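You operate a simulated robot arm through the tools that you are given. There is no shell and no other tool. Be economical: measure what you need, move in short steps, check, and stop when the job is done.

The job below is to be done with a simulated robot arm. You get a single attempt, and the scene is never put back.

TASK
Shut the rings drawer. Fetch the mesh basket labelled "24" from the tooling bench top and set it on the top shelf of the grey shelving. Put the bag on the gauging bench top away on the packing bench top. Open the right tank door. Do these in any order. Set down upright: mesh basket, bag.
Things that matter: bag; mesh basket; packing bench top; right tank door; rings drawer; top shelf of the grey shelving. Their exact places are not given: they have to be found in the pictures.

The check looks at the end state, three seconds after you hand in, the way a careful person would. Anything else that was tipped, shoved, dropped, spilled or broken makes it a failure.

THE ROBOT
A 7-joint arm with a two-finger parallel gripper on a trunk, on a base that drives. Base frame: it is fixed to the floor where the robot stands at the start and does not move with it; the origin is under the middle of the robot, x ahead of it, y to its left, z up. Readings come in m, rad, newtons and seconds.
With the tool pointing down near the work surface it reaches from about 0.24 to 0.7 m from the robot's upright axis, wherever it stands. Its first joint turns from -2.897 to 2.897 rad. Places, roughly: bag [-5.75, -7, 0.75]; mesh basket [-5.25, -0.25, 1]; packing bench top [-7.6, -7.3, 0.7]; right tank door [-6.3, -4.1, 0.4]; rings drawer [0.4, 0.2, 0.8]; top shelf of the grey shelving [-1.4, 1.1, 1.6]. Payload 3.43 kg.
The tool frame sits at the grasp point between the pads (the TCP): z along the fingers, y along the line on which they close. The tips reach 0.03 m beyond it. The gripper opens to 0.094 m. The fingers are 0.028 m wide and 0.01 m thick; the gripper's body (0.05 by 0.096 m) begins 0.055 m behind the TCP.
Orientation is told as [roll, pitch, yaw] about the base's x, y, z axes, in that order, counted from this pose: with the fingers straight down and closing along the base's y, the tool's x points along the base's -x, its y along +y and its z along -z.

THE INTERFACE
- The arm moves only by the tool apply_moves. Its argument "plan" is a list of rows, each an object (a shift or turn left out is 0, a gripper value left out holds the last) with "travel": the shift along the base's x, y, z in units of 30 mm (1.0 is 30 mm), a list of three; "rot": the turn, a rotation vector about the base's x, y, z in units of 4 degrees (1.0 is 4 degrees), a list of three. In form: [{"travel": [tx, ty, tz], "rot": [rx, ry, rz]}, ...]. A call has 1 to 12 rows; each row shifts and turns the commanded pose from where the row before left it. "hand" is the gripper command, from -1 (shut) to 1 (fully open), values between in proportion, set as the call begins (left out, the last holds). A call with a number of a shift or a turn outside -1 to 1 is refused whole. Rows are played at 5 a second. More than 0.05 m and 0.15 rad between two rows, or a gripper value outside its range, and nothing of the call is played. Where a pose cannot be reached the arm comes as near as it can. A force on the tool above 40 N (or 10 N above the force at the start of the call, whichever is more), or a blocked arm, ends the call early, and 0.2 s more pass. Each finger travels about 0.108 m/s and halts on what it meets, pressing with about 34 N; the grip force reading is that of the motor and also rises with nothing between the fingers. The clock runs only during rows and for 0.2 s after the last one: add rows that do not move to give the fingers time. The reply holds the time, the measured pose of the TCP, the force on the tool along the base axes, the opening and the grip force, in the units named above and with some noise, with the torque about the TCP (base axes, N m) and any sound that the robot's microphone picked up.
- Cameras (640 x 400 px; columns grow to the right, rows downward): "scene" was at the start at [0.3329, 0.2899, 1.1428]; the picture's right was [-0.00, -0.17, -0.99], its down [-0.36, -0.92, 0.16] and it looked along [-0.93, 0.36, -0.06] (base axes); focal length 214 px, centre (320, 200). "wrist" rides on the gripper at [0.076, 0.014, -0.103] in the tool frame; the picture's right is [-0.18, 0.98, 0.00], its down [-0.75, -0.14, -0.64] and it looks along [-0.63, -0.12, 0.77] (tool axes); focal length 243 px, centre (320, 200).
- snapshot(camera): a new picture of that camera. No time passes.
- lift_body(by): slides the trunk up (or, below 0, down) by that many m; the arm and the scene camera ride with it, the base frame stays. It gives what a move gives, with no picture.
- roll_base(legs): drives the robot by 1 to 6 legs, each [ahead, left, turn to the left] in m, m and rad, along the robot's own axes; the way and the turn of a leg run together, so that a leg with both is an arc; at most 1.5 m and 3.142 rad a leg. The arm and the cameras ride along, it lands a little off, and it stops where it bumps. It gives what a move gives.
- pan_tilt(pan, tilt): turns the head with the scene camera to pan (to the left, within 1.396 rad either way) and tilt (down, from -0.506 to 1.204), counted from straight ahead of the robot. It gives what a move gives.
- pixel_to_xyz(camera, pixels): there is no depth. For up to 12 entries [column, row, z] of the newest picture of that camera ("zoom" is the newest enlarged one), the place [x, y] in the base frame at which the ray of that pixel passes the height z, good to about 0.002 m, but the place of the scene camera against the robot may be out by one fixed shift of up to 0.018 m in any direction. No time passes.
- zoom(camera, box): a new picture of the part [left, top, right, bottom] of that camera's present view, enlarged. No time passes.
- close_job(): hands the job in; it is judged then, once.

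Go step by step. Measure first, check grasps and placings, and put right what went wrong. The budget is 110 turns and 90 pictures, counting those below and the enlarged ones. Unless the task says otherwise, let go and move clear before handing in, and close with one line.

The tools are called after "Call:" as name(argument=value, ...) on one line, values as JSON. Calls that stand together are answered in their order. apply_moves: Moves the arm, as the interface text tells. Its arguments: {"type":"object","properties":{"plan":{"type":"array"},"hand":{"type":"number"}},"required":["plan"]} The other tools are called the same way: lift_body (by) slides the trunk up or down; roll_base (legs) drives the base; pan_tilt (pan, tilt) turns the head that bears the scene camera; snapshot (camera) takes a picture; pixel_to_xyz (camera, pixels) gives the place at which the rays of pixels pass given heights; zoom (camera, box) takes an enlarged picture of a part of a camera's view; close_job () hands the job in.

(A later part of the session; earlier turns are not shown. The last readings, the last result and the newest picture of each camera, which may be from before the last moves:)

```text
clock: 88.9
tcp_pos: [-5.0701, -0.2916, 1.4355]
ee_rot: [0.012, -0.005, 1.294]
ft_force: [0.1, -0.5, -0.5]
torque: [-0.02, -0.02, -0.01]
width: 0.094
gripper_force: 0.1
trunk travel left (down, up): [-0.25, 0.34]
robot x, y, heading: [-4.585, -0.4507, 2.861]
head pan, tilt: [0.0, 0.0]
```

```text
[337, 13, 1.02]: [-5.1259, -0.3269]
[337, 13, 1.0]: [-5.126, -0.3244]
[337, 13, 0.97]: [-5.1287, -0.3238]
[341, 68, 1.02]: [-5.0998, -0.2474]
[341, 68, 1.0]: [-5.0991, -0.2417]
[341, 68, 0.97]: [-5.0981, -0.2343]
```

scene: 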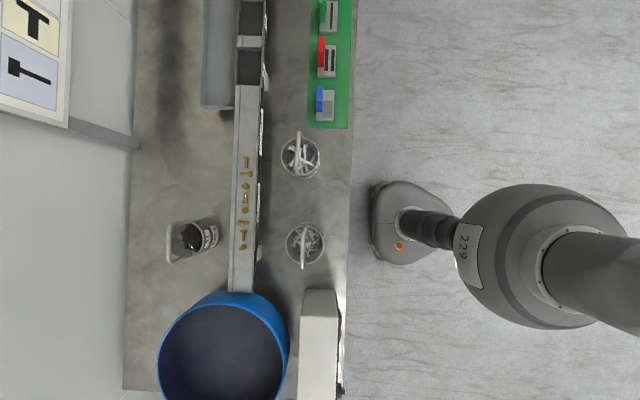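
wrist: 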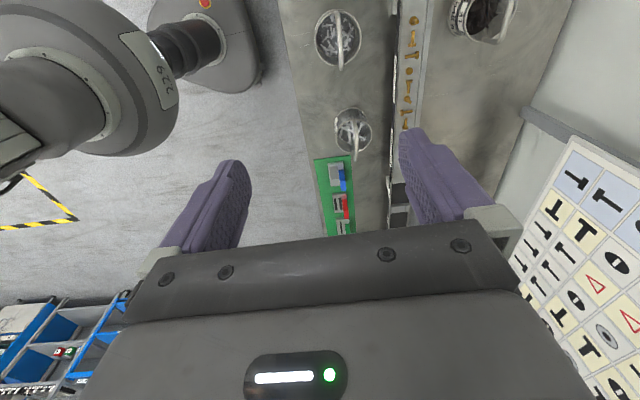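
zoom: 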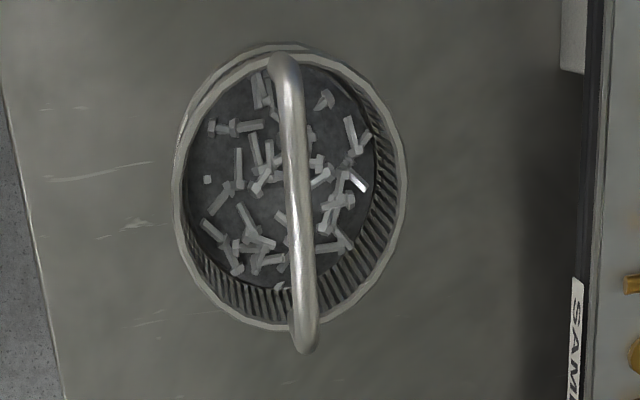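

The wrist rays put the bar's centre at (-5.113,-0.281) with z about 0.97–1.0. I'll move above it with the hand half open and check the alignment at z≈1.07.

Call:
apply_moves(hand=0.06, plan=[{"travel": [-0.5, 0.12, -1]}, {"travel": [-0.5, 0.12, -1]}, {"travel": [-0.43, 0.11, -1]}, {"travel": [0, 0, -1]}, {"travel": [0, 0, -1]}, {"travel": [0, 0, -1]}, {"travel": [0, 0, -1]}, {"travel": [0, 0, -1]}, {"travel": [0, 0, -1]}, {"travel": [0, 0, -1]}, {"travel": [0, 0, -1]}, {"travel": [0, 0, -1]}])

Call:
snapshot(camera="wrist")

Call:
snapshot(camera="scene")

```text
clock: 91.5
tcp_pos: [-5.1127, -0.2814, 1.0769]
ee_rot: [0.01, -0.004, 1.294]
ft_force: [0.2, -0.2, 0.6]
torque: [0.01, 0.0, 0.03]
width: 0.0495
gripper_force: 0.0
trunk travel left (down, up): [-0.25, 0.34]
robot x, y, heading: [-4.5894, -0.4457, 2.868]
head pan, tilt: [0.0, 0.0]
```

```text
60 pictures are left
```

wrist: 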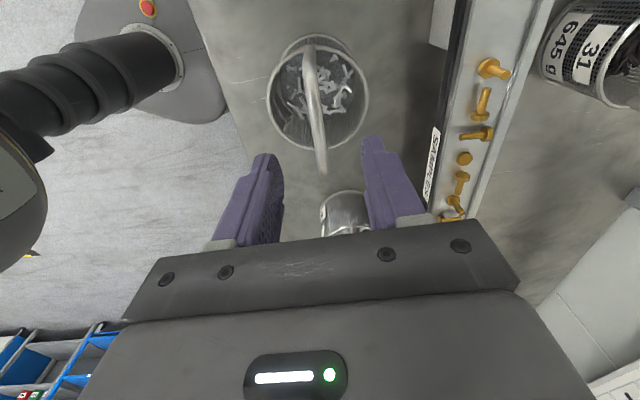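

```text
59 pictures are left
```

scene: 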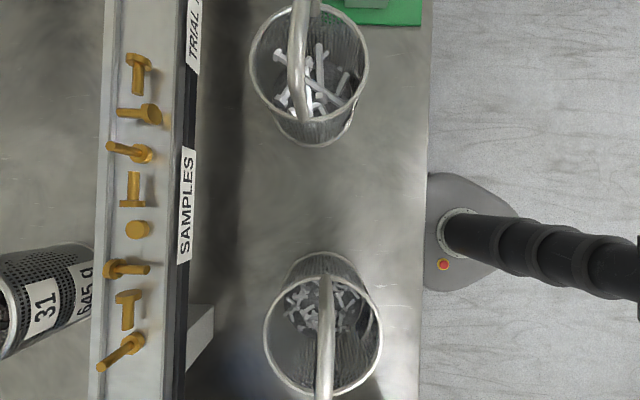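

Call:
pixel_to_xyz(camera="wrist", pixels=[[309, 42, 1.0], [309, 42, 0.98], [309, 42, 0.96], [322, 170, 1.0], [322, 170, 0.98], [322, 170, 0.96]])

Call:
pixel_to_xyz(camera="scene", pixels=[[326, 280, 1.0], [326, 280, 0.98], [326, 280, 0.96], [324, 395, 1.0], [324, 395, 0.98]])

```text
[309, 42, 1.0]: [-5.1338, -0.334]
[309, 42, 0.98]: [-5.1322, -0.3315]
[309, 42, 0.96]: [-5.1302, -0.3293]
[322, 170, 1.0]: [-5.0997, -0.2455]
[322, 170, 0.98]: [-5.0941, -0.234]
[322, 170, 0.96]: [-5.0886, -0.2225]
```

```text
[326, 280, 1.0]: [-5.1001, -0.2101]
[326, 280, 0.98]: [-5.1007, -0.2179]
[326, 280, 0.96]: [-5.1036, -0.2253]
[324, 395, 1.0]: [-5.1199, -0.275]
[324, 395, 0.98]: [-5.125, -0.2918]
```

The bar's centre reads (-5.114,-0.283) at z≈0.985, and the gripper is aligned with it. I'll descend and close.

Call:
apply_moves(plan=[{"travel": [-0.03, -0.03, -0.8]}, {"travel": [0, 0, -0.8]}, {"travel": [0, 0, -0.8]}, {"travel": [0, 0, -0.65]}])

Call:
apply_moves(hand=-1, plan=[{}, {}, {}, {}])

Call:
snapshot(camera="wrist")

```text
clock: 92.5
tcp_pos: [-5.1161, -0.2825, 0.9846]
ee_rot: [0.01, -0.004, 1.294]
ft_force: [0.2, 0.2, 0.3]
torque: [0.0, -0.02, 0.02]
width: 0.0498
gripper_force: 0.0
trunk travel left (down, up): [-0.25, 0.34]
robot x, y, heading: [-4.5889, -0.4498, 2.867]
head pan, tilt: [0.0, 0.0]
```

```text
clock: 93.5
tcp_pos: [-5.116, -0.2812, 0.9839]
ee_rot: [0.011, -0.006, 1.295]
ft_force: [-0.1, -0.1, 0.2]
torque: [-0.04, 0.05, -0.02]
width: 0.014
gripper_force: 34.4
trunk travel left (down, up): [-0.25, 0.34]
robot x, y, heading: [-4.5884, -0.4472, 2.866]
head pan, tilt: [0.0, 0.0]
```

```text
58 pictures are left
```

wrist: 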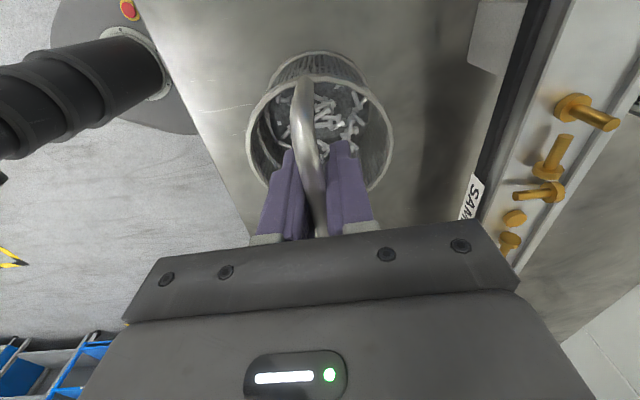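

The fingers hold the bar at a width of 0.014. I'll lift gently.

Call:
apply_moves(plan=[{"travel": [0, 0, 0.3]}, {"travel": [0, 0, 0.5]}, {"travel": [0, 0, 0.7]}, {"travel": [0, 0, 0.7]}, {"travel": [0, 0, 0.7]}, {"travel": [0, 0, 0.7]}, {"travel": [0, 0, 0.7]}, {"travel": [0, 0, 0.7]}])

Call:
snapshot(camera="wrist")

Call:
snapshot(camera="scene")

```text
clock: 95.3
tcp_pos: [-5.1132, -0.2812, 1.1345]
ee_rot: [0.01, -0.004, 1.296]
ft_force: [0.1, -0.5, -0.6]
torque: [0.02, 0.04, -0.01]
width: 0.0
gripper_force: 33.1
trunk travel left (down, up): [-0.25, 0.34]
robot x, y, heading: [-4.5923, -0.4477, 2.861]
head pan, tilt: [0.0, 0.0]
```

```text
57 pictures are left
```

wrist: 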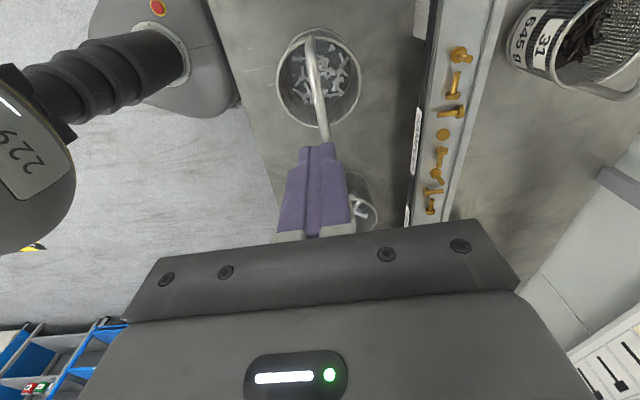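

```text
56 pictures are left
```

scene: 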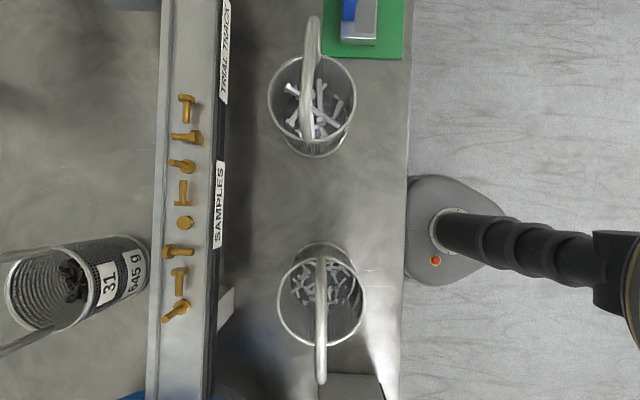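

The bar slipped out and the basket is still standing. My grip was too near the fingertips, so I'll remeasure the bar height.

Call:
pixel_to_xyz(camera="wrist", pixels=[[310, 40, 1.0], [310, 40, 0.96], [310, 40, 0.92], [325, 140, 1.0], [325, 140, 0.96], [325, 140, 0.92]])

Call:
pixel_to_xyz(camera="scene", pixels=[[321, 262, 1.0], [321, 262, 0.96], [321, 262, 0.92], [321, 380, 1.0], [321, 380, 0.96], [321, 380, 0.92]])

Call:
zoom(camera="wrist", box=[250, 10, 410, 160])

```text
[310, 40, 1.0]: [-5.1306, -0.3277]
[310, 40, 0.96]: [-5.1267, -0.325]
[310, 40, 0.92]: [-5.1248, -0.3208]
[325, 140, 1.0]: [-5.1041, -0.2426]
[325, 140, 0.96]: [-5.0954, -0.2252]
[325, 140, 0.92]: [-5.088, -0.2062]
```

```text
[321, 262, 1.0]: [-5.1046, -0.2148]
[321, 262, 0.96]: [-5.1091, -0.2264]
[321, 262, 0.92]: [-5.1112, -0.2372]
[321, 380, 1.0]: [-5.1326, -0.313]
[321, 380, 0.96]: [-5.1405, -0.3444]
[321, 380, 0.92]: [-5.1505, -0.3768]
```

```text
2.67 times, centred on (330, 85) of wrist
```

zoom: 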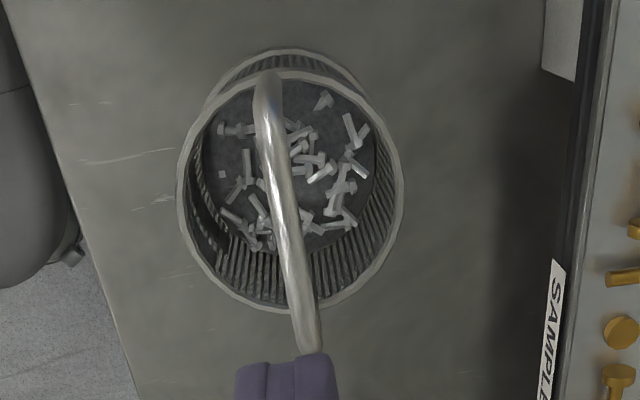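

The near-side ends I picked were the handle posts' feet. The bar's arch corner triangulates to z≈0.996, centred near (-5.1105,-0.277). I'll retry with the bar deeper in the pads (TCP 0.968), lift very slowly and watch the width.

Call:
apply_moves(hand=0.06, plan=[{}, {"travel": [0.05, 0.1, -1]}, {"travel": [0.05, 0.1, -1]}, {"travel": [0, 0, -1]}, {"travel": [0, 0, -1]}, {"travel": [0, 0, -0.9]}, {"travel": [0, 0, -0.65]}])

Call:
apply_moves(hand=-1, plan=[{}, {}, {}, {}, {}])

Call:
apply_moves(plan=[{"travel": [0, 0, 0.1]}, {"travel": [0, 0, 0.1]}, {"travel": [0, 0, 0.1]}])

Call:
apply_moves(plan=[{"travel": [0, 0, 0.1]}, {"travel": [0, 0, 0.1]}, {"travel": [0, 0, 0.2]}, {"travel": [0, 0, 0.2]}])

Call:
snapshot(camera="wrist")

```text
clock: 96.9
tcp_pos: [-5.1105, -0.2771, 0.9681]
ee_rot: [0.011, -0.005, 1.295]
ft_force: [-0.2, -1.2, -0.7]
torque: [0.0, 0.0, 0.0]
width: 0.0496
gripper_force: 0.0
trunk travel left (down, up): [-0.25, 0.34]
robot x, y, heading: [-4.5941, -0.4491, 2.867]
head pan, tilt: [0.0, 0.0]
```

```text
clock: 98.1
tcp_pos: [-5.1113, -0.2752, 0.9688]
ee_rot: [0.011, -0.005, 1.294]
ft_force: [-2.0, -0.5, 1.9]
torque: [-0.09, -0.05, -0.01]
width: 0.014
gripper_force: 33.2
trunk travel left (down, up): [-0.25, 0.34]
robot x, y, heading: [-4.586, -0.4483, 2.867]
head pan, tilt: [0.0, 0.0]
```

```text
clock: 98.9
tcp_pos: [-5.111, -0.2762, 0.9779]
ee_rot: [0.01, -0.006, 1.295]
ft_force: [0.8, 0.5, -5.6]
torque: [0.0, 0.0, 0.0]
width: 0.0139
gripper_force: 34.1
trunk travel left (down, up): [-0.25, 0.34]
robot x, y, heading: [-4.5871, -0.4485, 2.861]
head pan, tilt: [0.0, 0.0]
```

```text
clock: 99.9
tcp_pos: [-5.1117, -0.2761, 0.9954]
ee_rot: [0.01, -0.005, 1.294]
ft_force: [0.1, -1.3, -5.5]
torque: [0.02, -0.02, 0.01]
width: 0.0141
gripper_force: 33.9
trunk travel left (down, up): [-0.25, 0.34]
robot x, y, heading: [-4.5861, -0.4457, 2.865]
head pan, tilt: [0.0, 0.0]
```

```text
54 pictures are left
```

wrist: 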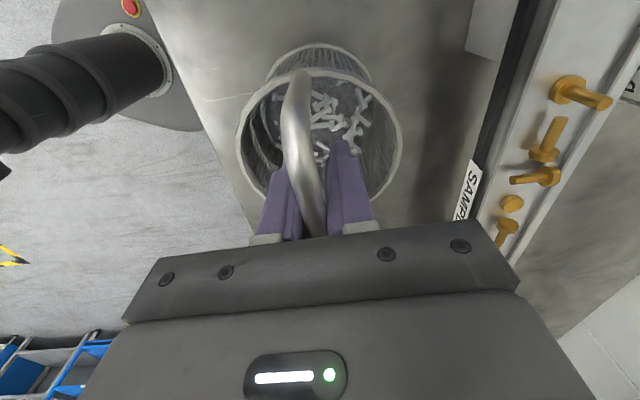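

The 5.6 N load is carried now and the width is steady. I'll keep lifting gently and recheck.

Call:
apply_moves(plan=[{"travel": [0, 0, 0.3]}, {"travel": [0, 0, 0.4]}, {"travel": [0, 0, 0.5]}, {"travel": [0, 0, 0.5]}, {"travel": [0, 0, 0.5]}, {"travel": [0, 0, 0.5]}, {"travel": [0, 0, 0.5]}, {"travel": [0, 0, 0.5]}, {"travel": [0, 0, 0.5]}, {"travel": [0, 0, 0.5]}, {"travel": [0, 0, 0.4]}, {"travel": [0, 0, 0.2]}])

Call:
snapshot(camera="wrist")

```text
clock: 102.5
tcp_pos: [-5.1121, -0.2764, 1.1544]
ee_rot: [0.01, -0.005, 1.295]
ft_force: [-0.3, -0.7, -6.0]
torque: [0.05, -0.01, 0.01]
width: 0.0142
gripper_force: 34.3
trunk travel left (down, up): [-0.25, 0.34]
robot x, y, heading: [-4.5888, -0.443, 2.868]
head pan, tilt: [0.0, 0.0]
```

```text
53 pictures are left
```

wrist: 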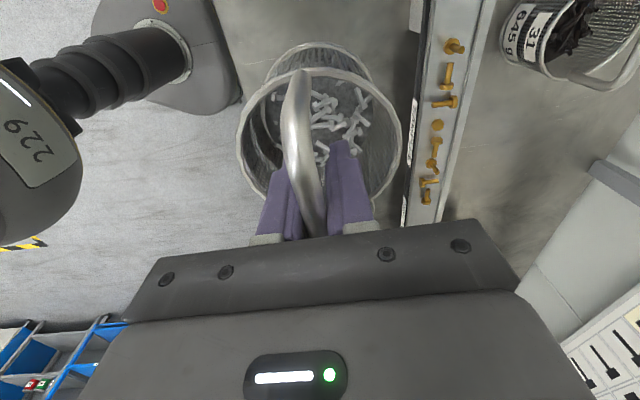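

The basket is held firmly. I'll back away, go to the shelving and turn to face it, staying about 1 m out.

Call:
roll_base(legs=[[-0.6, 0, 0], [-1.0, -0.6, 0], [-1.0, -0.6, 0], [0, 0, -1.584]])

Call:
pan_tilt(pan=-1.35, tilt=0)

Call:
snapshot(camera="scene")

Call:
snapshot(camera="wrist")

```text
clock: 120.7
tcp_pos: [-1.5891, 0.4875, 1.1547]
ee_rot: [0.01, -0.006, -0.299]
ft_force: [-0.3, 0.4, -5.7]
torque: [-0.02, -0.02, -0.01]
width: 0.0141
gripper_force: 33.5
trunk travel left (down, up): [-0.25, 0.34]
robot x, y, heading: [-1.773, -0.0318, 1.264]
head pan, tilt: [0.0, 0.0]
```

```text
clock: 122.2
tcp_pos: [-1.5894, 0.4867, 1.155]
ee_rot: [0.012, -0.006, -0.301]
ft_force: [-0.3, 0.5, -5.3]
torque: [-0.02, -0.04, -0.01]
width: 0.0141
gripper_force: 33.9
trunk travel left (down, up): [-0.25, 0.34]
robot x, y, heading: [-1.776, -0.0301, 1.265]
head pan, tilt: [-1.349, 0.0]
```

```text
52 pictures are left
```

scene: 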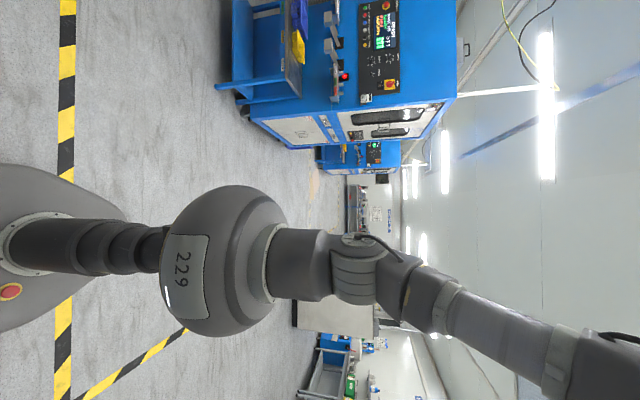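

```text
51 pictures are left
```

wrist: 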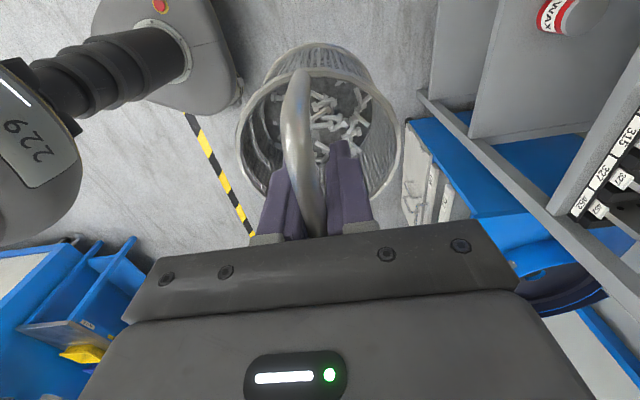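

The shelf is ahead, and panning +1.35 will look that way. I'll raise the trunk and arm to see the top shelf from above.

Call:
lift_body(by=0.34)

Call:
apply_moves(plan=[{"travel": [0, 0, 0.9]}, {"travel": [0, 0, 0.9]}, {"travel": [0, 0, 0.9]}, {"travel": [0, 0, 0.9]}, {"travel": [0, 0, 0.9]}, {"travel": [0, 0, 0.9]}, {"travel": [0, 0, 0.9]}, {"travel": [0, 0, 0.9]}, {"travel": [0, 0, 0.9]}, {"travel": [0, 0, 0.9]}, {"travel": [0, 0, 0.9]}, {"travel": [0, 0, 0.9]}])

Call:
pan_tilt(pan=1.1, tilt=0)

Call:
snapshot(camera="scene")

Call:
snapshot(camera="wrist")

```text
clock: 125.5
tcp_pos: [-1.5898, 0.4881, 1.4952]
ee_rot: [0.011, -0.004, -0.299]
ft_force: [-0.3, 0.3, -5.3]
torque: [-0.01, -0.02, -0.01]
width: 0.0143
gripper_force: 34.2
trunk travel left (down, up): [-0.59, 0.0]
robot x, y, heading: [-1.7757, -0.0324, 1.265]
head pan, tilt: [-1.349, 0.0]
```

```text
clock: 128.2
tcp_pos: [-1.5877, 0.4889, 1.8193]
ee_rot: [0.009, -0.005, -0.3]
ft_force: [-0.6, 0.7, -5.8]
torque: [-0.02, 0.0, -0.01]
width: 0.0138
gripper_force: 34.1
trunk travel left (down, up): [-0.59, 0.0]
robot x, y, heading: [-1.7748, -0.0325, 1.26]
head pan, tilt: [-1.349, 0.0]
```

```text
clock: 130.4
tcp_pos: [-1.5877, 0.4881, 1.8189]
ee_rot: [0.011, -0.006, -0.3]
ft_force: [-0.6, -0.2, -5.9]
torque: [-0.04, -0.01, 0.02]
width: 0.0144
gripper_force: 34.2
trunk travel left (down, up): [-0.59, 0.0]
robot x, y, heading: [-1.773, -0.0346, 1.269]
head pan, tilt: [1.1, 0.0]
```

```text
50 pictures are left
```

scene: 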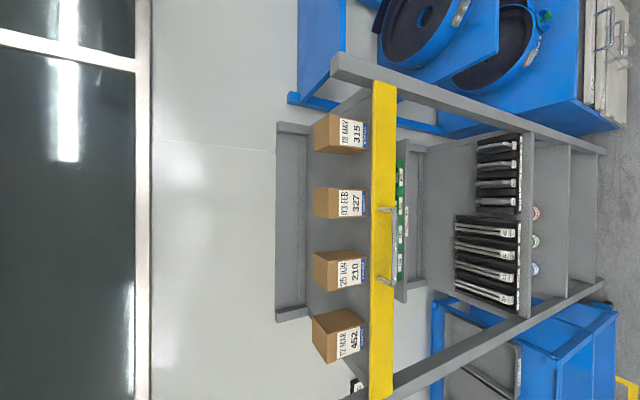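

```text
49 pictures are left
```

wrist: 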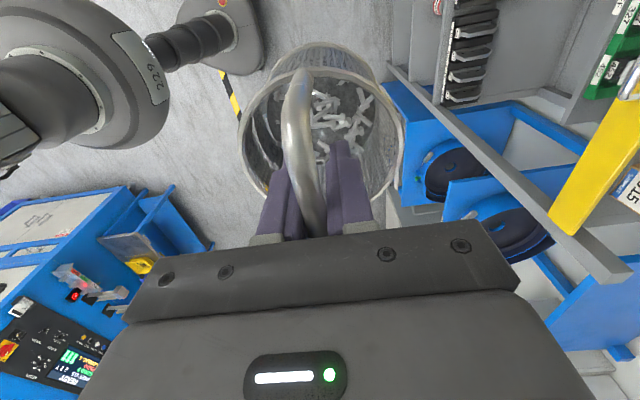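

The top shelf has four boxes in a row behind a yellow front rail, with gaps between them (e.g. rows 152–187). I'll measure the rail, boxes and back edge.

Call:
pixel_to_xyz(camera="scene", pixels=[[372, 85, 1.65], [372, 85, 1.6], [397, 88, 1.6], [397, 88, 1.55], [370, 152, 1.6], [370, 187, 1.6], [313, 150, 1.7], [340, 152, 1.7], [368, 252, 1.6], [366, 218, 1.6], [306, 170, 1.6], [306, 170, 1.65]])

Call:
zoom(camera="scene", box=[260, 60, 480, 400])

```text
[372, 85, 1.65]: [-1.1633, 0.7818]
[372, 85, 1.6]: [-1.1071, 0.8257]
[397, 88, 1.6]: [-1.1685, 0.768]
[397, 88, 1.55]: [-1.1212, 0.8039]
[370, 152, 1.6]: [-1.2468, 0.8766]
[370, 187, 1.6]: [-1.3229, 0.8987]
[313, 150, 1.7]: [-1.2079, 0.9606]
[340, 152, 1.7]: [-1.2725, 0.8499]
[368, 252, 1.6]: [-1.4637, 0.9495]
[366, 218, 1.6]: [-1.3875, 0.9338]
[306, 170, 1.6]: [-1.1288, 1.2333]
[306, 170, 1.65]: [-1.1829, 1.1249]
```

```text
1.18 times, centred on (370, 230) of scene
```

zoom: 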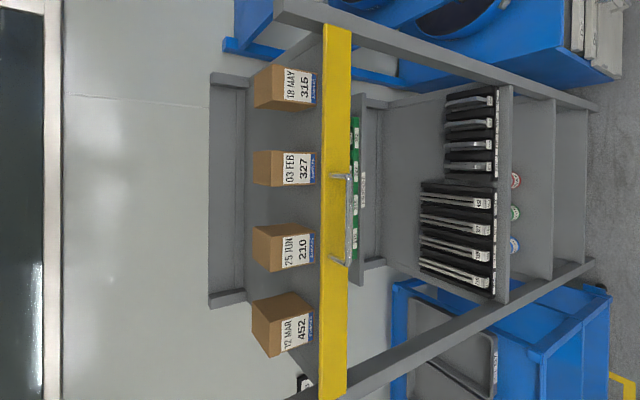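

There's about 0.25 m of free shelf behind the boxes (v≈0.61–0.86). The boxes top out near z 1.67, and the gaps between them are too narrow. I'll check I can reach 0.67 m ahead at both 1.86 and 1.72 before driving in.

Call:
apply_moves(plan=[{"travel": [0, 0, 0.6]}, {"travel": [0, 0, 0.6]}, {"travel": [0.27, 0.91, 0]}, {"travel": [0.27, 0.91, 0]}, {"travel": [0.27, 0.91, 0]}, {"travel": [0.27, 0.91, 0]}])

Call:
apply_moves(plan=[{"travel": [0, 0, -0.9]}, {"travel": [0, 0, -0.9]}, {"travel": [0, 0, -0.9]}, {"travel": [0, 0, -0.9]}, {"travel": [0, 0, -0.9]}])

Call:
apply_moves(plan=[{"travel": [0, 0, 0.9]}, {"travel": [0, 0, 0.9]}, {"travel": [0, 0, 0.9]}, {"travel": [0, 0, 0.9]}, {"travel": [0, 0, 0.9]}])

Call:
pan_tilt(pan=0.8, tilt=0)

Call:
snapshot(camera="scene")

```text
clock: 131.8
tcp_pos: [-1.5877, 0.4937, 1.8327]
ee_rot: [0.012, -0.004, -0.3]
ft_force: [0.2, 0.1, -6.5]
torque: [-0.07, -0.01, 0.0]
width: 0.0141
gripper_force: 33.8
out of reach, approached as far as the arm can: row 2, 3, 4, 5, 6
trunk travel left (down, up): [-0.59, 0.0]
robot x, y, heading: [-1.7705, -0.0323, 1.267]
head pan, tilt: [1.1, 0.0]
```

```text
clock: 133.0
tcp_pos: [-1.5902, 0.4936, 1.6976]
ee_rot: [0.011, -0.006, -0.3]
ft_force: [-0.2, -0.3, -5.7]
torque: [-0.01, 0.04, 0.03]
width: 0.0139
gripper_force: 34.2
trunk travel left (down, up): [-0.59, 0.0]
robot x, y, heading: [-1.7754, -0.0304, 1.264]
head pan, tilt: [1.1, 0.0]
```

```text
clock: 134.2
tcp_pos: [-1.589, 0.4938, 1.8339]
ee_rot: [0.011, -0.005, -0.3]
ft_force: [0.7, 0.1, -5.5]
torque: [-0.03, -0.02, 0.01]
width: 0.0141
gripper_force: 34.8
trunk travel left (down, up): [-0.59, 0.0]
robot x, y, heading: [-1.7736, -0.0341, 1.268]
head pan, tilt: [1.1, 0.0]
```

```text
clock: 135.0
tcp_pos: [-1.5904, 0.4926, 1.834]
ee_rot: [0.011, -0.005, -0.301]
ft_force: [-0.2, -0.1, -5.9]
torque: [-0.04, -0.01, 0.01]
width: 0.014
gripper_force: 34.3
trunk travel left (down, up): [-0.59, 0.0]
robot x, y, heading: [-1.7751, -0.0284, 1.267]
head pan, tilt: [0.799, 0.0]
```

```text
47 pictures are left
```

scene: 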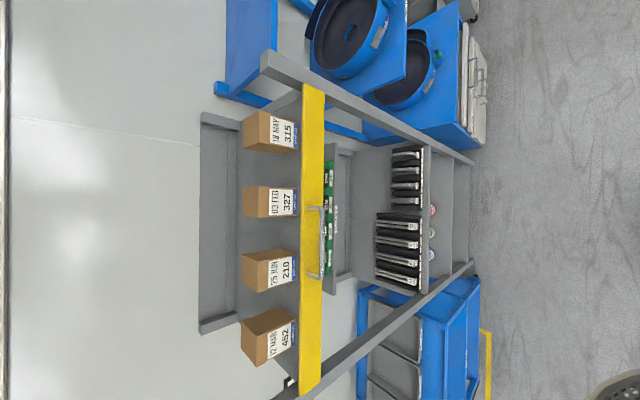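

The vertical-tool reach limit is about 0.55 m at this height. I'll measure the boxes' back edge and shelf depth more carefully from this view.

Call:
pixel_to_xyz(camera="scene", pixels=[[303, 160, 1.6], [303, 160, 1.55], [325, 160, 1.55], [325, 160, 1.5], [298, 190, 1.6], [298, 190, 1.55], [270, 190, 1.65], [270, 190, 1.6], [243, 188, 1.65], [243, 188, 1.6], [237, 165, 1.6], [237, 165, 1.55]])

Call:
zoom(camera="scene", box=[190, 50, 350, 150])

```text
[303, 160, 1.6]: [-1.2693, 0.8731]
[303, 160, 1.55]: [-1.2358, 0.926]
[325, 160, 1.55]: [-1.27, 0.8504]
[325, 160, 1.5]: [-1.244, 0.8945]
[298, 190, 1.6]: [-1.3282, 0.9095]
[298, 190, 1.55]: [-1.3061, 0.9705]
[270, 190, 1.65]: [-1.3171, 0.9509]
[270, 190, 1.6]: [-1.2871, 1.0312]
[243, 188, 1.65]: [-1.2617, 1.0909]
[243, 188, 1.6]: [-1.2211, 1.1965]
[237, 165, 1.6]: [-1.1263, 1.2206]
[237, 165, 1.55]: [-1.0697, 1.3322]
```

```text
4.00 times, centred on (270, 100) of scene
```

zoom: 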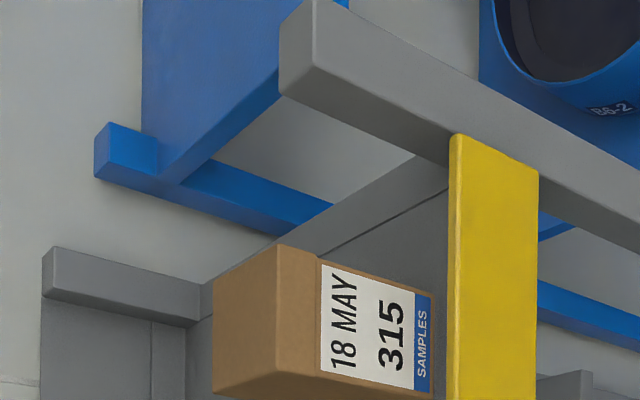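

Call:
snapshot(camera="wrist")

Call:
pixel_to_xyz(camera="wrist", pixels=[[262, 60, 0.0], [262, 60, 0.15], [262, 60, 0.3], [215, 10, 0.3], [395, 70, 0.1]])

Call:
pan_tilt(pan=0.4, tilt=0)

Call:
snapshot(camera="scene")

```text
45 pictures are left
```

wrist: 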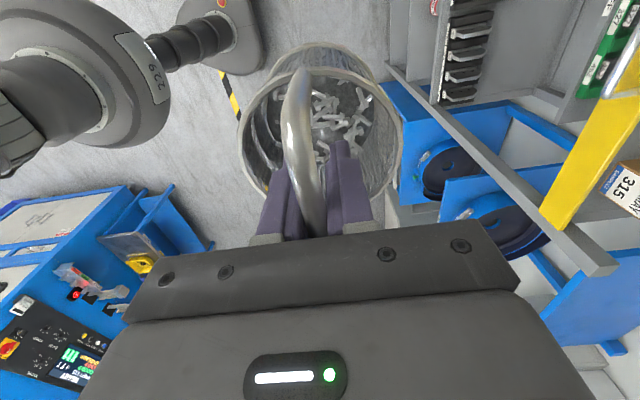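

```text
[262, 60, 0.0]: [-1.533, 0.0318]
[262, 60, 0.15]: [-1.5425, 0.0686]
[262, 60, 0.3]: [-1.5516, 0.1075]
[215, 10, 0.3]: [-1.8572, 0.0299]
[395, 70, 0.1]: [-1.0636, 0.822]
```

```text
clock: 135.8
tcp_pos: [-1.5896, 0.4935, 1.834]
ee_rot: [0.012, -0.005, -0.3]
ft_force: [0.2, -0.2, -6.2]
torque: [0.01, -0.05, 0.0]
width: 0.014
gripper_force: 33.6
trunk travel left (down, up): [-0.59, 0.0]
robot x, y, heading: [-1.7734, -0.0327, 1.27]
head pan, tilt: [0.4, 0.0]
```

```text
44 pictures are left
```

scene: 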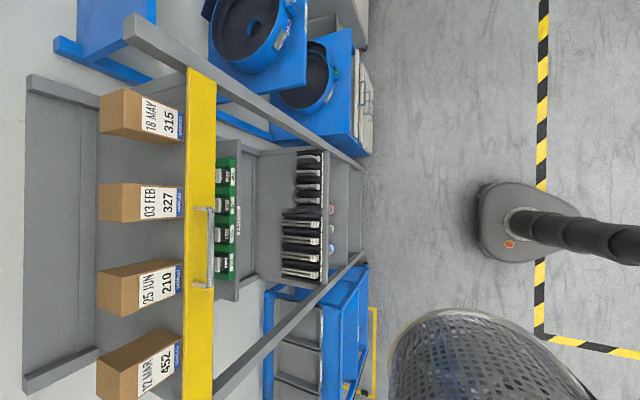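

Call:
pixel_to_xyz(camera="scene", pixels=[[478, 220, 0.0], [478, 220, 0.2], [478, 220, 0.35], [364, 220, 0.1], [362, 168, 0.0], [187, 160, 1.6], [182, 215, 1.59], [99, 218, 1.66], [97, 160, 1.59], [146, 218, 1.66], [100, 255, 1.59], [124, 255, 1.66]])

Call:
zoom(camera="scene", box=[10, 60, 250, 210])

```text
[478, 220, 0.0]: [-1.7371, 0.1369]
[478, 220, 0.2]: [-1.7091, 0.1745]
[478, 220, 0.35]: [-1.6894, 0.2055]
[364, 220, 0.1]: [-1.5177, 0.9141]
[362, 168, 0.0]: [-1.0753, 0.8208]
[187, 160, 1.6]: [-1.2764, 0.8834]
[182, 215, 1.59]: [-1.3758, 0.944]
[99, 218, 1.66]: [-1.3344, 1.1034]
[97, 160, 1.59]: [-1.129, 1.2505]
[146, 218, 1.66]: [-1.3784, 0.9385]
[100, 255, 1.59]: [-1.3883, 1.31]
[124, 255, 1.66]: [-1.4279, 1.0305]
```

```text
2.67 times, centred on (130, 135) of scene
```

zoom: 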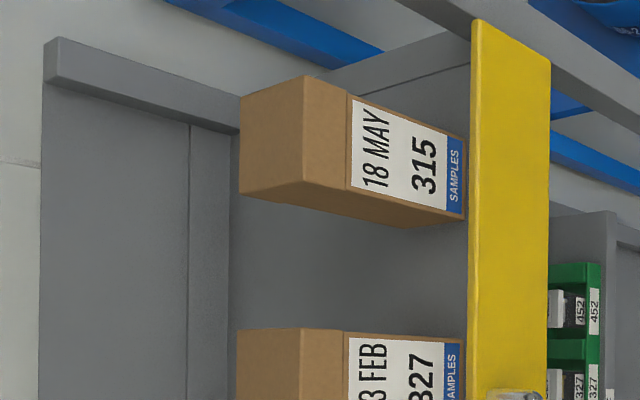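

The base front is 0.2 m ahead of the robot's centre, and the shelf bottom starts at v≈0.45. The boxes take up v 0.51–0.68 and the shelf back is at 0.87, so I'll aim for v≈0.775 behind them. Driving in 0.72 m puts the tool at about v 0.74 with the basket clearing the boxes by about 4 cm.

Call:
roll_base(legs=[[0.45, 0, 0.014]])

Call:
snapshot(camera="scene")

Call:
snapshot(camera="wrist")

```text
clock: 138.6
tcp_pos: [-1.4675, 0.9266, 1.8335]
ee_rot: [0.012, -0.005, -0.285]
ft_force: [0.4, 1.0, -5.9]
torque: [-0.01, -0.01, -0.02]
width: 0.0141
gripper_force: 33.9
trunk travel left (down, up): [-0.59, 0.0]
robot x, y, heading: [-1.6402, 0.4003, 1.281]
head pan, tilt: [0.4, 0.0]
```

```text
42 pictures are left
```

scene: 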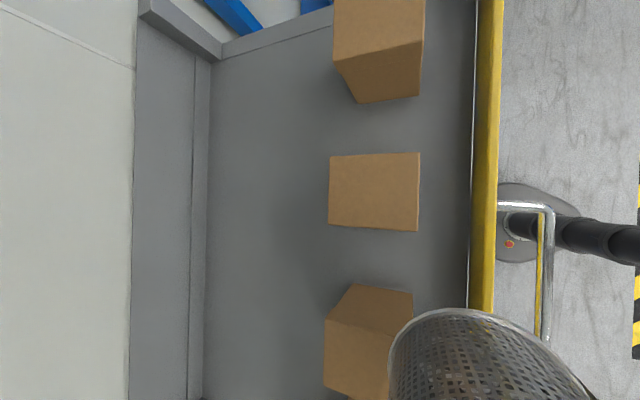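

```text
41 pictures are left
```

wrist: 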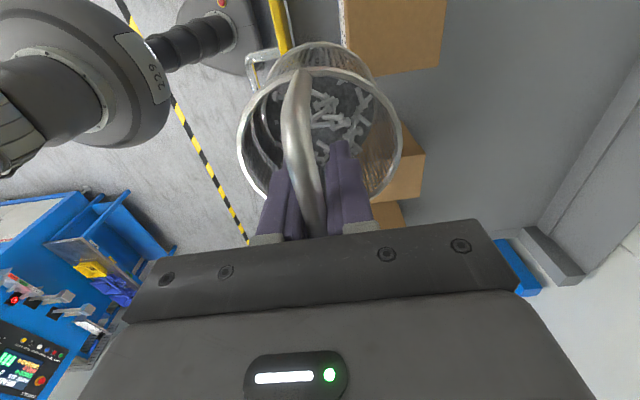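

From above there's ample space behind the boxes (scene columns 210–328). I'll measure it exactly.

Call:
pixel_to_xyz(camera="scene", pixels=[[328, 190, 1.66], [419, 190, 1.66], [324, 340, 1.66], [325, 380, 1.6], [207, 200, 1.59], [190, 390, 1.59], [470, 200, 1.6], [333, 60, 1.66], [498, 220, 0.2]])

Call:
pixel_to_xyz(camera="wrist", pixels=[[440, 65, 1.66], [345, 75, 1.66], [425, 155, 1.66], [540, 225, 1.59], [640, 85, 1.59], [285, 50, 1.6]])

```text
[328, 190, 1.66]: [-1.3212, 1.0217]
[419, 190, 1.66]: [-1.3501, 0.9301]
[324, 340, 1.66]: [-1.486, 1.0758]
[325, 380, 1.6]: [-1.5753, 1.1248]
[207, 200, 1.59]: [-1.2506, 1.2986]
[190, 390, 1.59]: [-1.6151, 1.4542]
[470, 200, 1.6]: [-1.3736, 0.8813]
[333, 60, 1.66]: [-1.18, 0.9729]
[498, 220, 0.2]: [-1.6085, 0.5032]
```

```text
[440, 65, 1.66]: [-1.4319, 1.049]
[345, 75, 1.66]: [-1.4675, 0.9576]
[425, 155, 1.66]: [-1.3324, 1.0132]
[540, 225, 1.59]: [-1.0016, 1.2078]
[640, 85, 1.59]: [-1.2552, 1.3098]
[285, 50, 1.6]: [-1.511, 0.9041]
```

The boxes' back edge is at v≈0.60 and the shelf back at 0.89. I'll drive 0.25 m to put the basket at v≈0.72.

Call:
roll_base(legs=[[0.25, 0, 0]])

Call:
snapshot(camera="scene")

Call:
snapshot(camera="wrist")

```text
clock: 140.4
tcp_pos: [-1.3969, 1.1649, 1.8351]
ee_rot: [0.012, -0.004, -0.284]
ft_force: [-0.1, 0.5, -6.5]
torque: [-0.04, -0.03, -0.02]
width: 0.0142
gripper_force: 34.1
trunk travel left (down, up): [-0.59, 0.0]
robot x, y, heading: [-1.5703, 0.6351, 1.283]
head pan, tilt: [0.4, 0.0]
```

```text
40 pictures are left
```

scene: 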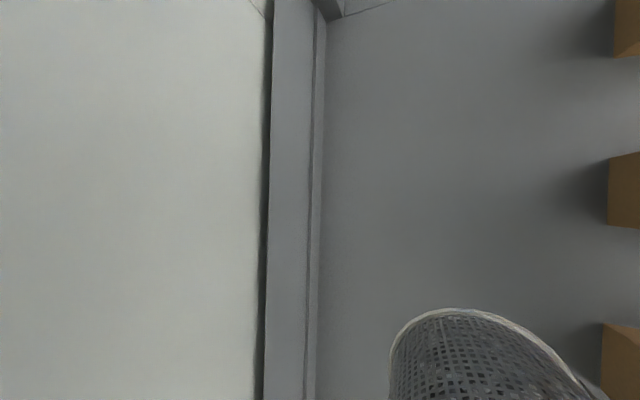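

```text
39 pictures are left
```

wrist: 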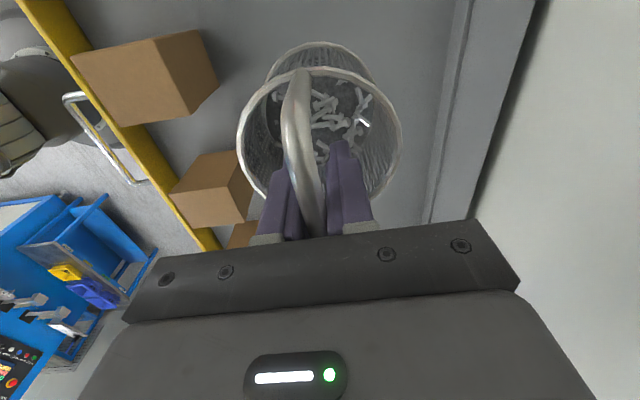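

The basket sits over the clear strip. I'll nudge 2 cm inward and lower it, going slowly near contact.

Call:
apply_moves(plan=[{"travel": [0, 0, -0.6]}, {"travel": [0, 0, -0.6]}, {"travel": [0.1, 0.32, -0.6]}, {"travel": [0.1, 0.32, -0.6]}, {"travel": [0, 0, -0.4]}, {"travel": [0, 0, -0.3]}, {"travel": [0, 0, -0.2]}])

Call:
apply_moves(plan=[{"travel": [0, 0, -0.1]}, {"travel": [0, 0, -0.1]}, {"travel": [0, 0, -0.1]}])

Call:
apply_moves(plan=[{"travel": [0, 0, -0.1]}, {"travel": [0, 0, -0.1]}, {"travel": [0, 0, -0.1]}])

```text
clock: 142.0
tcp_pos: [-1.391, 1.1833, 1.736]
ee_rot: [0.013, -0.006, -0.285]
ft_force: [-0.6, 0.2, -5.5]
torque: [0.01, -0.06, 0.03]
width: 0.0139
gripper_force: 33.6
trunk travel left (down, up): [-0.59, 0.0]
robot x, y, heading: [-1.5719, 0.6365, 1.284]
head pan, tilt: [0.4, 0.0]
```

```text
clock: 142.8
tcp_pos: [-1.3905, 1.1836, 1.7264]
ee_rot: [0.014, -0.005, -0.286]
ft_force: [0.1, 0.0, -6.9]
torque: [-0.03, -0.06, 0.02]
width: 0.0139
gripper_force: 33.8
trunk travel left (down, up): [-0.59, 0.0]
robot x, y, heading: [-1.5713, 0.6344, 1.283]
head pan, tilt: [0.4, 0.0]
```

```text
clock: 143.6
tcp_pos: [-1.3917, 1.1833, 1.7178]
ee_rot: [0.012, -0.007, -0.285]
ft_force: [-0.7, -0.2, -6.1]
torque: [0.01, -0.01, 0.01]
width: 0.014
gripper_force: 33.7
trunk travel left (down, up): [-0.59, 0.0]
robot x, y, heading: [-1.5744, 0.641, 1.282]
head pan, tilt: [0.4, 0.0]
```

Not touching yet (still −6 N). I'll continue down in small steps.

Call:
apply_moves(plan=[{"travel": [0, 0, -0.1]}, {"travel": [0, 0, -0.1]}])

Call:
apply_moves(plan=[{"travel": [0, 0, -0.1]}, {"travel": [0, 0, -0.1]}])

Call:
snapshot(camera="scene")

```text
clock: 144.2
tcp_pos: [-1.3902, 1.1834, 1.7107]
ee_rot: [0.012, -0.005, -0.283]
ft_force: [-0.3, 1.2, -6.5]
torque: [0.02, -0.05, 0.01]
width: 0.0144
gripper_force: 33.4
trunk travel left (down, up): [-0.59, 0.0]
robot x, y, heading: [-1.5721, 0.6351, 1.285]
head pan, tilt: [0.4, 0.0]
```

```text
clock: 144.8
tcp_pos: [-1.3897, 1.1839, 1.7058]
ee_rot: [0.014, -0.005, -0.285]
ft_force: [-1.1, 0.7, -5.8]
torque: [0.01, 0.01, 0.01]
width: 0.0139
gripper_force: 33.7
trunk travel left (down, up): [-0.59, 0.0]
robot x, y, heading: [-1.5717, 0.6332, 1.28]
head pan, tilt: [0.4, 0.0]
```

```text
38 pictures are left
```

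scene: 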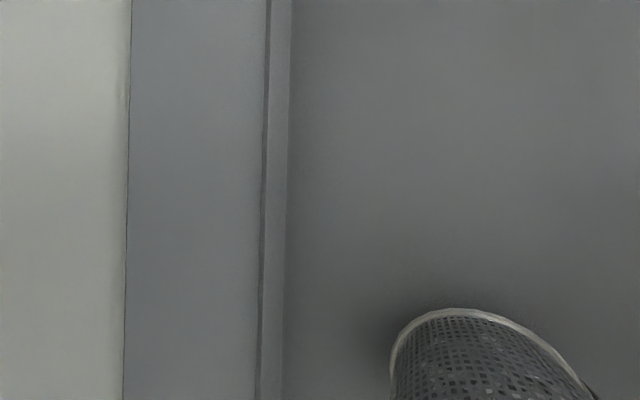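

Call:
apply_moves(plan=[{"travel": [0, 0, -0.1]}, {"travel": [0, 0, -0.1]}])

Call:
apply_moves(plan=[{"travel": [0, 0, -0.1]}, {"travel": [0, 0, -0.1]}])

Call:
snapshot(camera="wrist")

```text
clock: 145.4
tcp_pos: [-1.3906, 1.1834, 1.6992]
ee_rot: [0.013, -0.006, -0.283]
ft_force: [-0.7, -0.5, -6.0]
torque: [-0.03, 0.0, -0.02]
width: 0.0141
gripper_force: 33.6
trunk travel left (down, up): [-0.59, 0.0]
robot x, y, heading: [-1.5734, 0.6364, 1.284]
head pan, tilt: [0.4, 0.0]
```

```text
clock: 146.0
tcp_pos: [-1.3909, 1.1831, 1.6929]
ee_rot: [0.012, -0.005, -0.283]
ft_force: [-0.7, -0.2, -6.0]
torque: [-0.02, -0.06, 0.01]
width: 0.0139
gripper_force: 34.5
trunk travel left (down, up): [-0.59, 0.0]
robot x, y, heading: [-1.5736, 0.6356, 1.285]
head pan, tilt: [0.4, 0.0]
```

```text
37 pictures are left
```

wrist: 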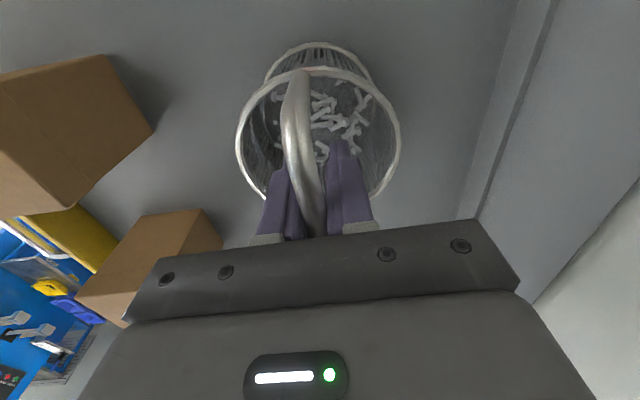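

Call:
apply_moves(plan=[{"travel": [0, 0, -0.1]}, {"travel": [0, 0, -0.1]}, {"travel": [0, 0, -0.1]}])

Call:
apply_moves(plan=[{"travel": [0, 0, -0.1]}, {"travel": [0, 0, -0.1]}, {"travel": [0, 0, -0.1]}])

Call:
apply_moves(plan=[{"travel": [0, 0, -0.1]}, {"travel": [0, 0, -0.1]}])

```text
clock: 146.8
tcp_pos: [-1.3895, 1.1848, 1.6889]
ee_rot: [0.021, -0.007, -0.284]
ft_force: [3.3, 11.0, 30.8]
torque: [-0.36, 0.13, -0.04]
width: 0.0138
gripper_force: 34.5
trunk travel left (down, up): [-0.59, 0.0]
robot x, y, heading: [-1.5687, 0.6313, 1.281]
head pan, tilt: [0.4, 0.0]
```

```text
clock: 147.6
tcp_pos: [-1.3913, 1.1837, 1.6723]
ee_rot: [0.004, -0.005, -0.285]
ft_force: [0.1, 1.5, -5.5]
torque: [-0.01, -0.02, -0.01]
width: 0.0007
gripper_force: 34.1
trunk travel left (down, up): [-0.59, 0.0]
robot x, y, heading: [-1.5755, 0.6358, 1.288]
head pan, tilt: [0.4, 0.0]
```

```text
clock: 148.2
tcp_pos: [-1.3909, 1.1827, 1.6702]
ee_rot: [0.013, -0.006, -0.285]
ft_force: [0.1, -1.6, 3.4]
torque: [0.1, 0.29, 0.02]
width: 0.001
gripper_force: 33.9
trunk travel left (down, up): [-0.59, 0.0]
robot x, y, heading: [-1.5724, 0.634, 1.285]
head pan, tilt: [0.4, 0.0]
```

It landed at TCP≈1.689, and then the fingers slid down past the bar (width≈0). I'll look before doing anything else.

Call:
snapshot(camera="wrist")

Call:
snapshot(camera="scene")

```text
36 pictures are left
```

wrist: 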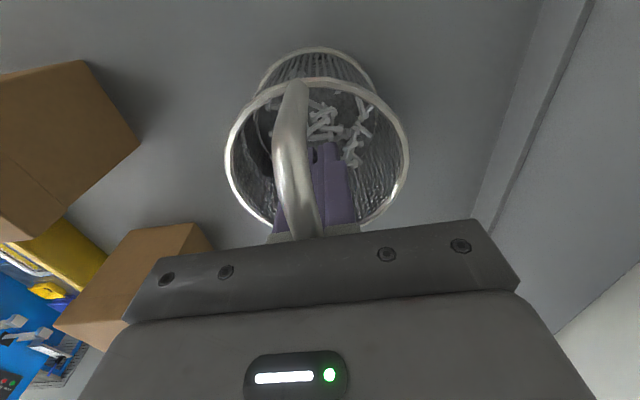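

```text
35 pictures are left
```

scene: 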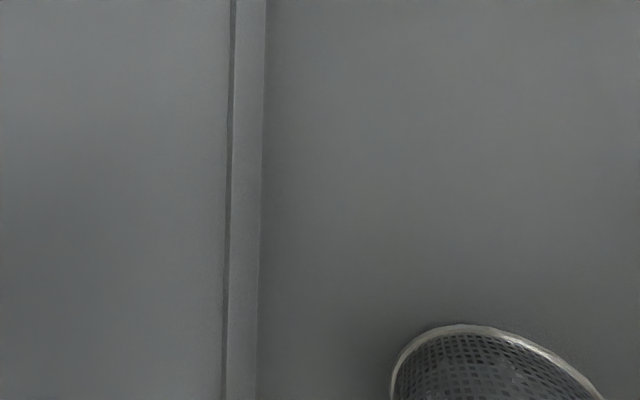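

The bar now appears slightly to the robot side of the closed fingers, and the basket is still upright. I'll raise a few millimetres and read the force to see whether it's hooked.

Call:
apply_moves(plan=[{"travel": [0, 0, 0.1]}, {"travel": [0, 0, 0.1]}])

Call:
zoom(camera="wrist", box=[200, 40, 440, 250])

```text
clock: 148.8
tcp_pos: [-1.3907, 1.1822, 1.6754]
ee_rot: [0.011, -0.006, -0.285]
ft_force: [-0.3, -0.9, -4.9]
torque: [-0.04, -0.04, 0.01]
width: 0.0009
gripper_force: 34.3
trunk travel left (down, up): [-0.59, 0.0]
robot x, y, heading: [-1.5734, 0.638, 1.285]
head pan, tilt: [0.4, 0.0]
```

```text
1.90 times, centred on (320, 145) of wrist
```

zoom: 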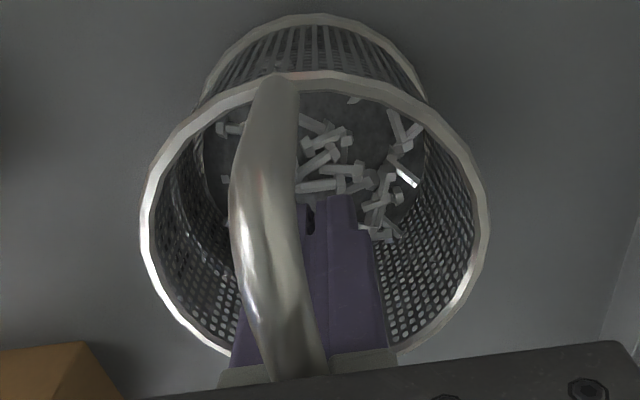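

It's hooked: the bar rests up at the finger bases and carries about 5 N. I'll lower until the load is off, open partway (staying inside the rim) and rise.

Call:
apply_moves(plan=[{"travel": [0, 0, -0.1]}, {"travel": [0, 0, -0.07]}])

Call:
apply_moves(hand=-0.05, plan=[{}, {}, {}])

Call:
snapshot(camera="wrist")

```text
clock: 149.4
tcp_pos: [-1.3916, 1.1836, 1.6705]
ee_rot: [0.012, -0.004, -0.284]
ft_force: [-0.4, -0.2, -5.1]
torque: [0.01, -0.01, -0.01]
width: 0.001
gripper_force: 33.8
trunk travel left (down, up): [-0.59, 0.0]
robot x, y, heading: [-1.5704, 0.6365, 1.287]
head pan, tilt: [0.4, 0.0]
```

```text
clock: 150.2
tcp_pos: [-1.3902, 1.1834, 1.6706]
ee_rot: [0.013, -0.005, -0.283]
ft_force: [0.6, -0.1, -0.1]
torque: [0.03, 0.0, 0.01]
width: 0.0448
gripper_force: 0.1
trunk travel left (down, up): [-0.59, 0.0]
robot x, y, heading: [-1.5742, 0.6356, 1.284]
head pan, tilt: [0.4, 0.0]
```

```text
33 pictures are left
```

wrist: 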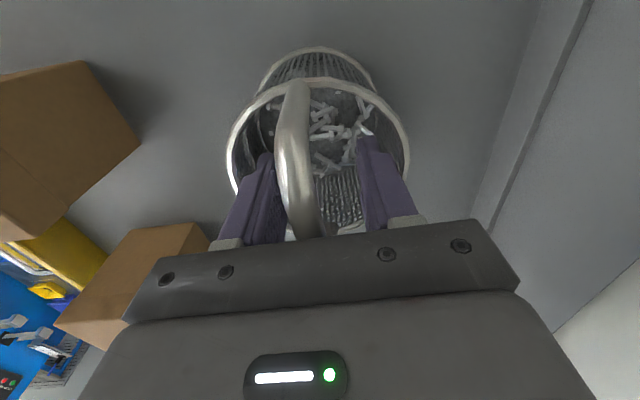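

Released with the force at zero, and the bar is free between the fingers. I'll rise straight up.

Call:
apply_moves(plan=[{"travel": [0, 0, 0.3]}, {"travel": [0, 0, 0.4]}, {"travel": [0, 0, 0.6]}, {"travel": [0, 0, 0.8]}, {"travel": [0, 0, 0.8]}, {"travel": [0, 0, 0.9]}, {"travel": [0, 0, 0.9]}])

Call:
snapshot(camera="wrist")

```text
clock: 151.8
tcp_pos: [-1.3913, 1.1825, 1.8108]
ee_rot: [0.011, -0.005, -0.285]
ft_force: [0.3, -0.1, 0.5]
torque: [-0.02, 0.02, 0.02]
width: 0.0447
gripper_force: 0.2
trunk travel left (down, up): [-0.59, 0.0]
robot x, y, heading: [-1.5683, 0.634, 1.285]
head pan, tilt: [0.4, 0.0]
```

```text
32 pictures are left
```

wrist: 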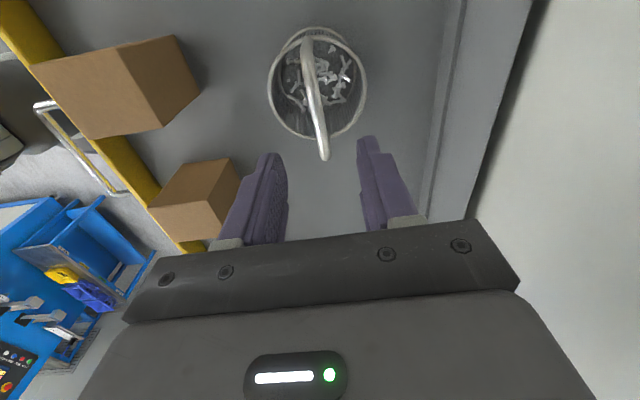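

The basket stands upright behind the boxes, so that job is done. I'll back out, lower the trunk, and head into the room to look toward the tank and benches.

Call:
roll_base(legs=[[-0.8, 0, 0]])

Call:
lift_body(by=-0.34)

Call:
roll_base(legs=[[0, 0, 1.571], [1.4, 0.4, 0], [0, 0, 1.571]])

Call:
pan_tilt(pan=1.35, tilt=0.0)

Call:
snapshot(camera="scene")

```text
clock: 156.1
tcp_pos: [-1.6196, 0.4124, 1.8111]
ee_rot: [0.013, -0.005, -0.284]
ft_force: [0.5, 0.1, 0.1]
torque: [-0.01, 0.0, 0.01]
width: 0.0447
gripper_force: 0.0
trunk travel left (down, up): [-0.59, 0.0]
robot x, y, heading: [-1.7991, -0.137, 1.286]
head pan, tilt: [0.4, 0.0]
```

```text
clock: 159.4
tcp_pos: [-1.6196, 0.4122, 1.4713]
ee_rot: [0.015, -0.006, -0.286]
ft_force: [1.2, 1.3, -0.2]
torque: [0.02, -0.03, -0.03]
width: 0.0446
gripper_force: 0.0
trunk travel left (down, up): [-0.25, 0.34]
robot x, y, heading: [-1.798, -0.1303, 1.289]
head pan, tilt: [0.4, 0.0]
```

```text
clock: 174.4
tcp_pos: [-3.4075, -0.7133, 1.4706]
ee_rot: [0.012, -0.006, 2.904]
ft_force: [0.3, 0.3, -0.3]
torque: [-0.03, 0.02, -0.01]
width: 0.0446
gripper_force: 0.1
trunk travel left (down, up): [-0.25, 0.34]
robot x, y, heading: [-3.2515, -0.1582, -1.807]
head pan, tilt: [0.4, 0.0]
```

```text
clock: 175.6
tcp_pos: [-3.4062, -0.7134, 1.4706]
ee_rot: [0.011, -0.006, 2.904]
ft_force: [0.9, 1.3, 0.4]
torque: [0.07, 0.02, 0.01]
width: 0.0448
gripper_force: 0.0
trunk travel left (down, up): [-0.25, 0.34]
robot x, y, heading: [-3.2489, -0.1564, -1.813]
head pan, tilt: [1.349, 0.0]
```

```text
31 pictures are left
```

scene: 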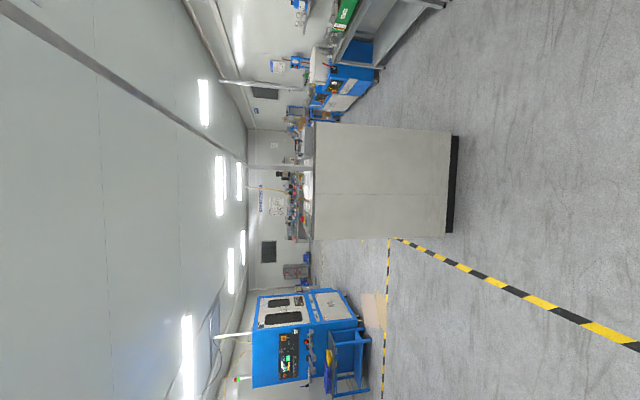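

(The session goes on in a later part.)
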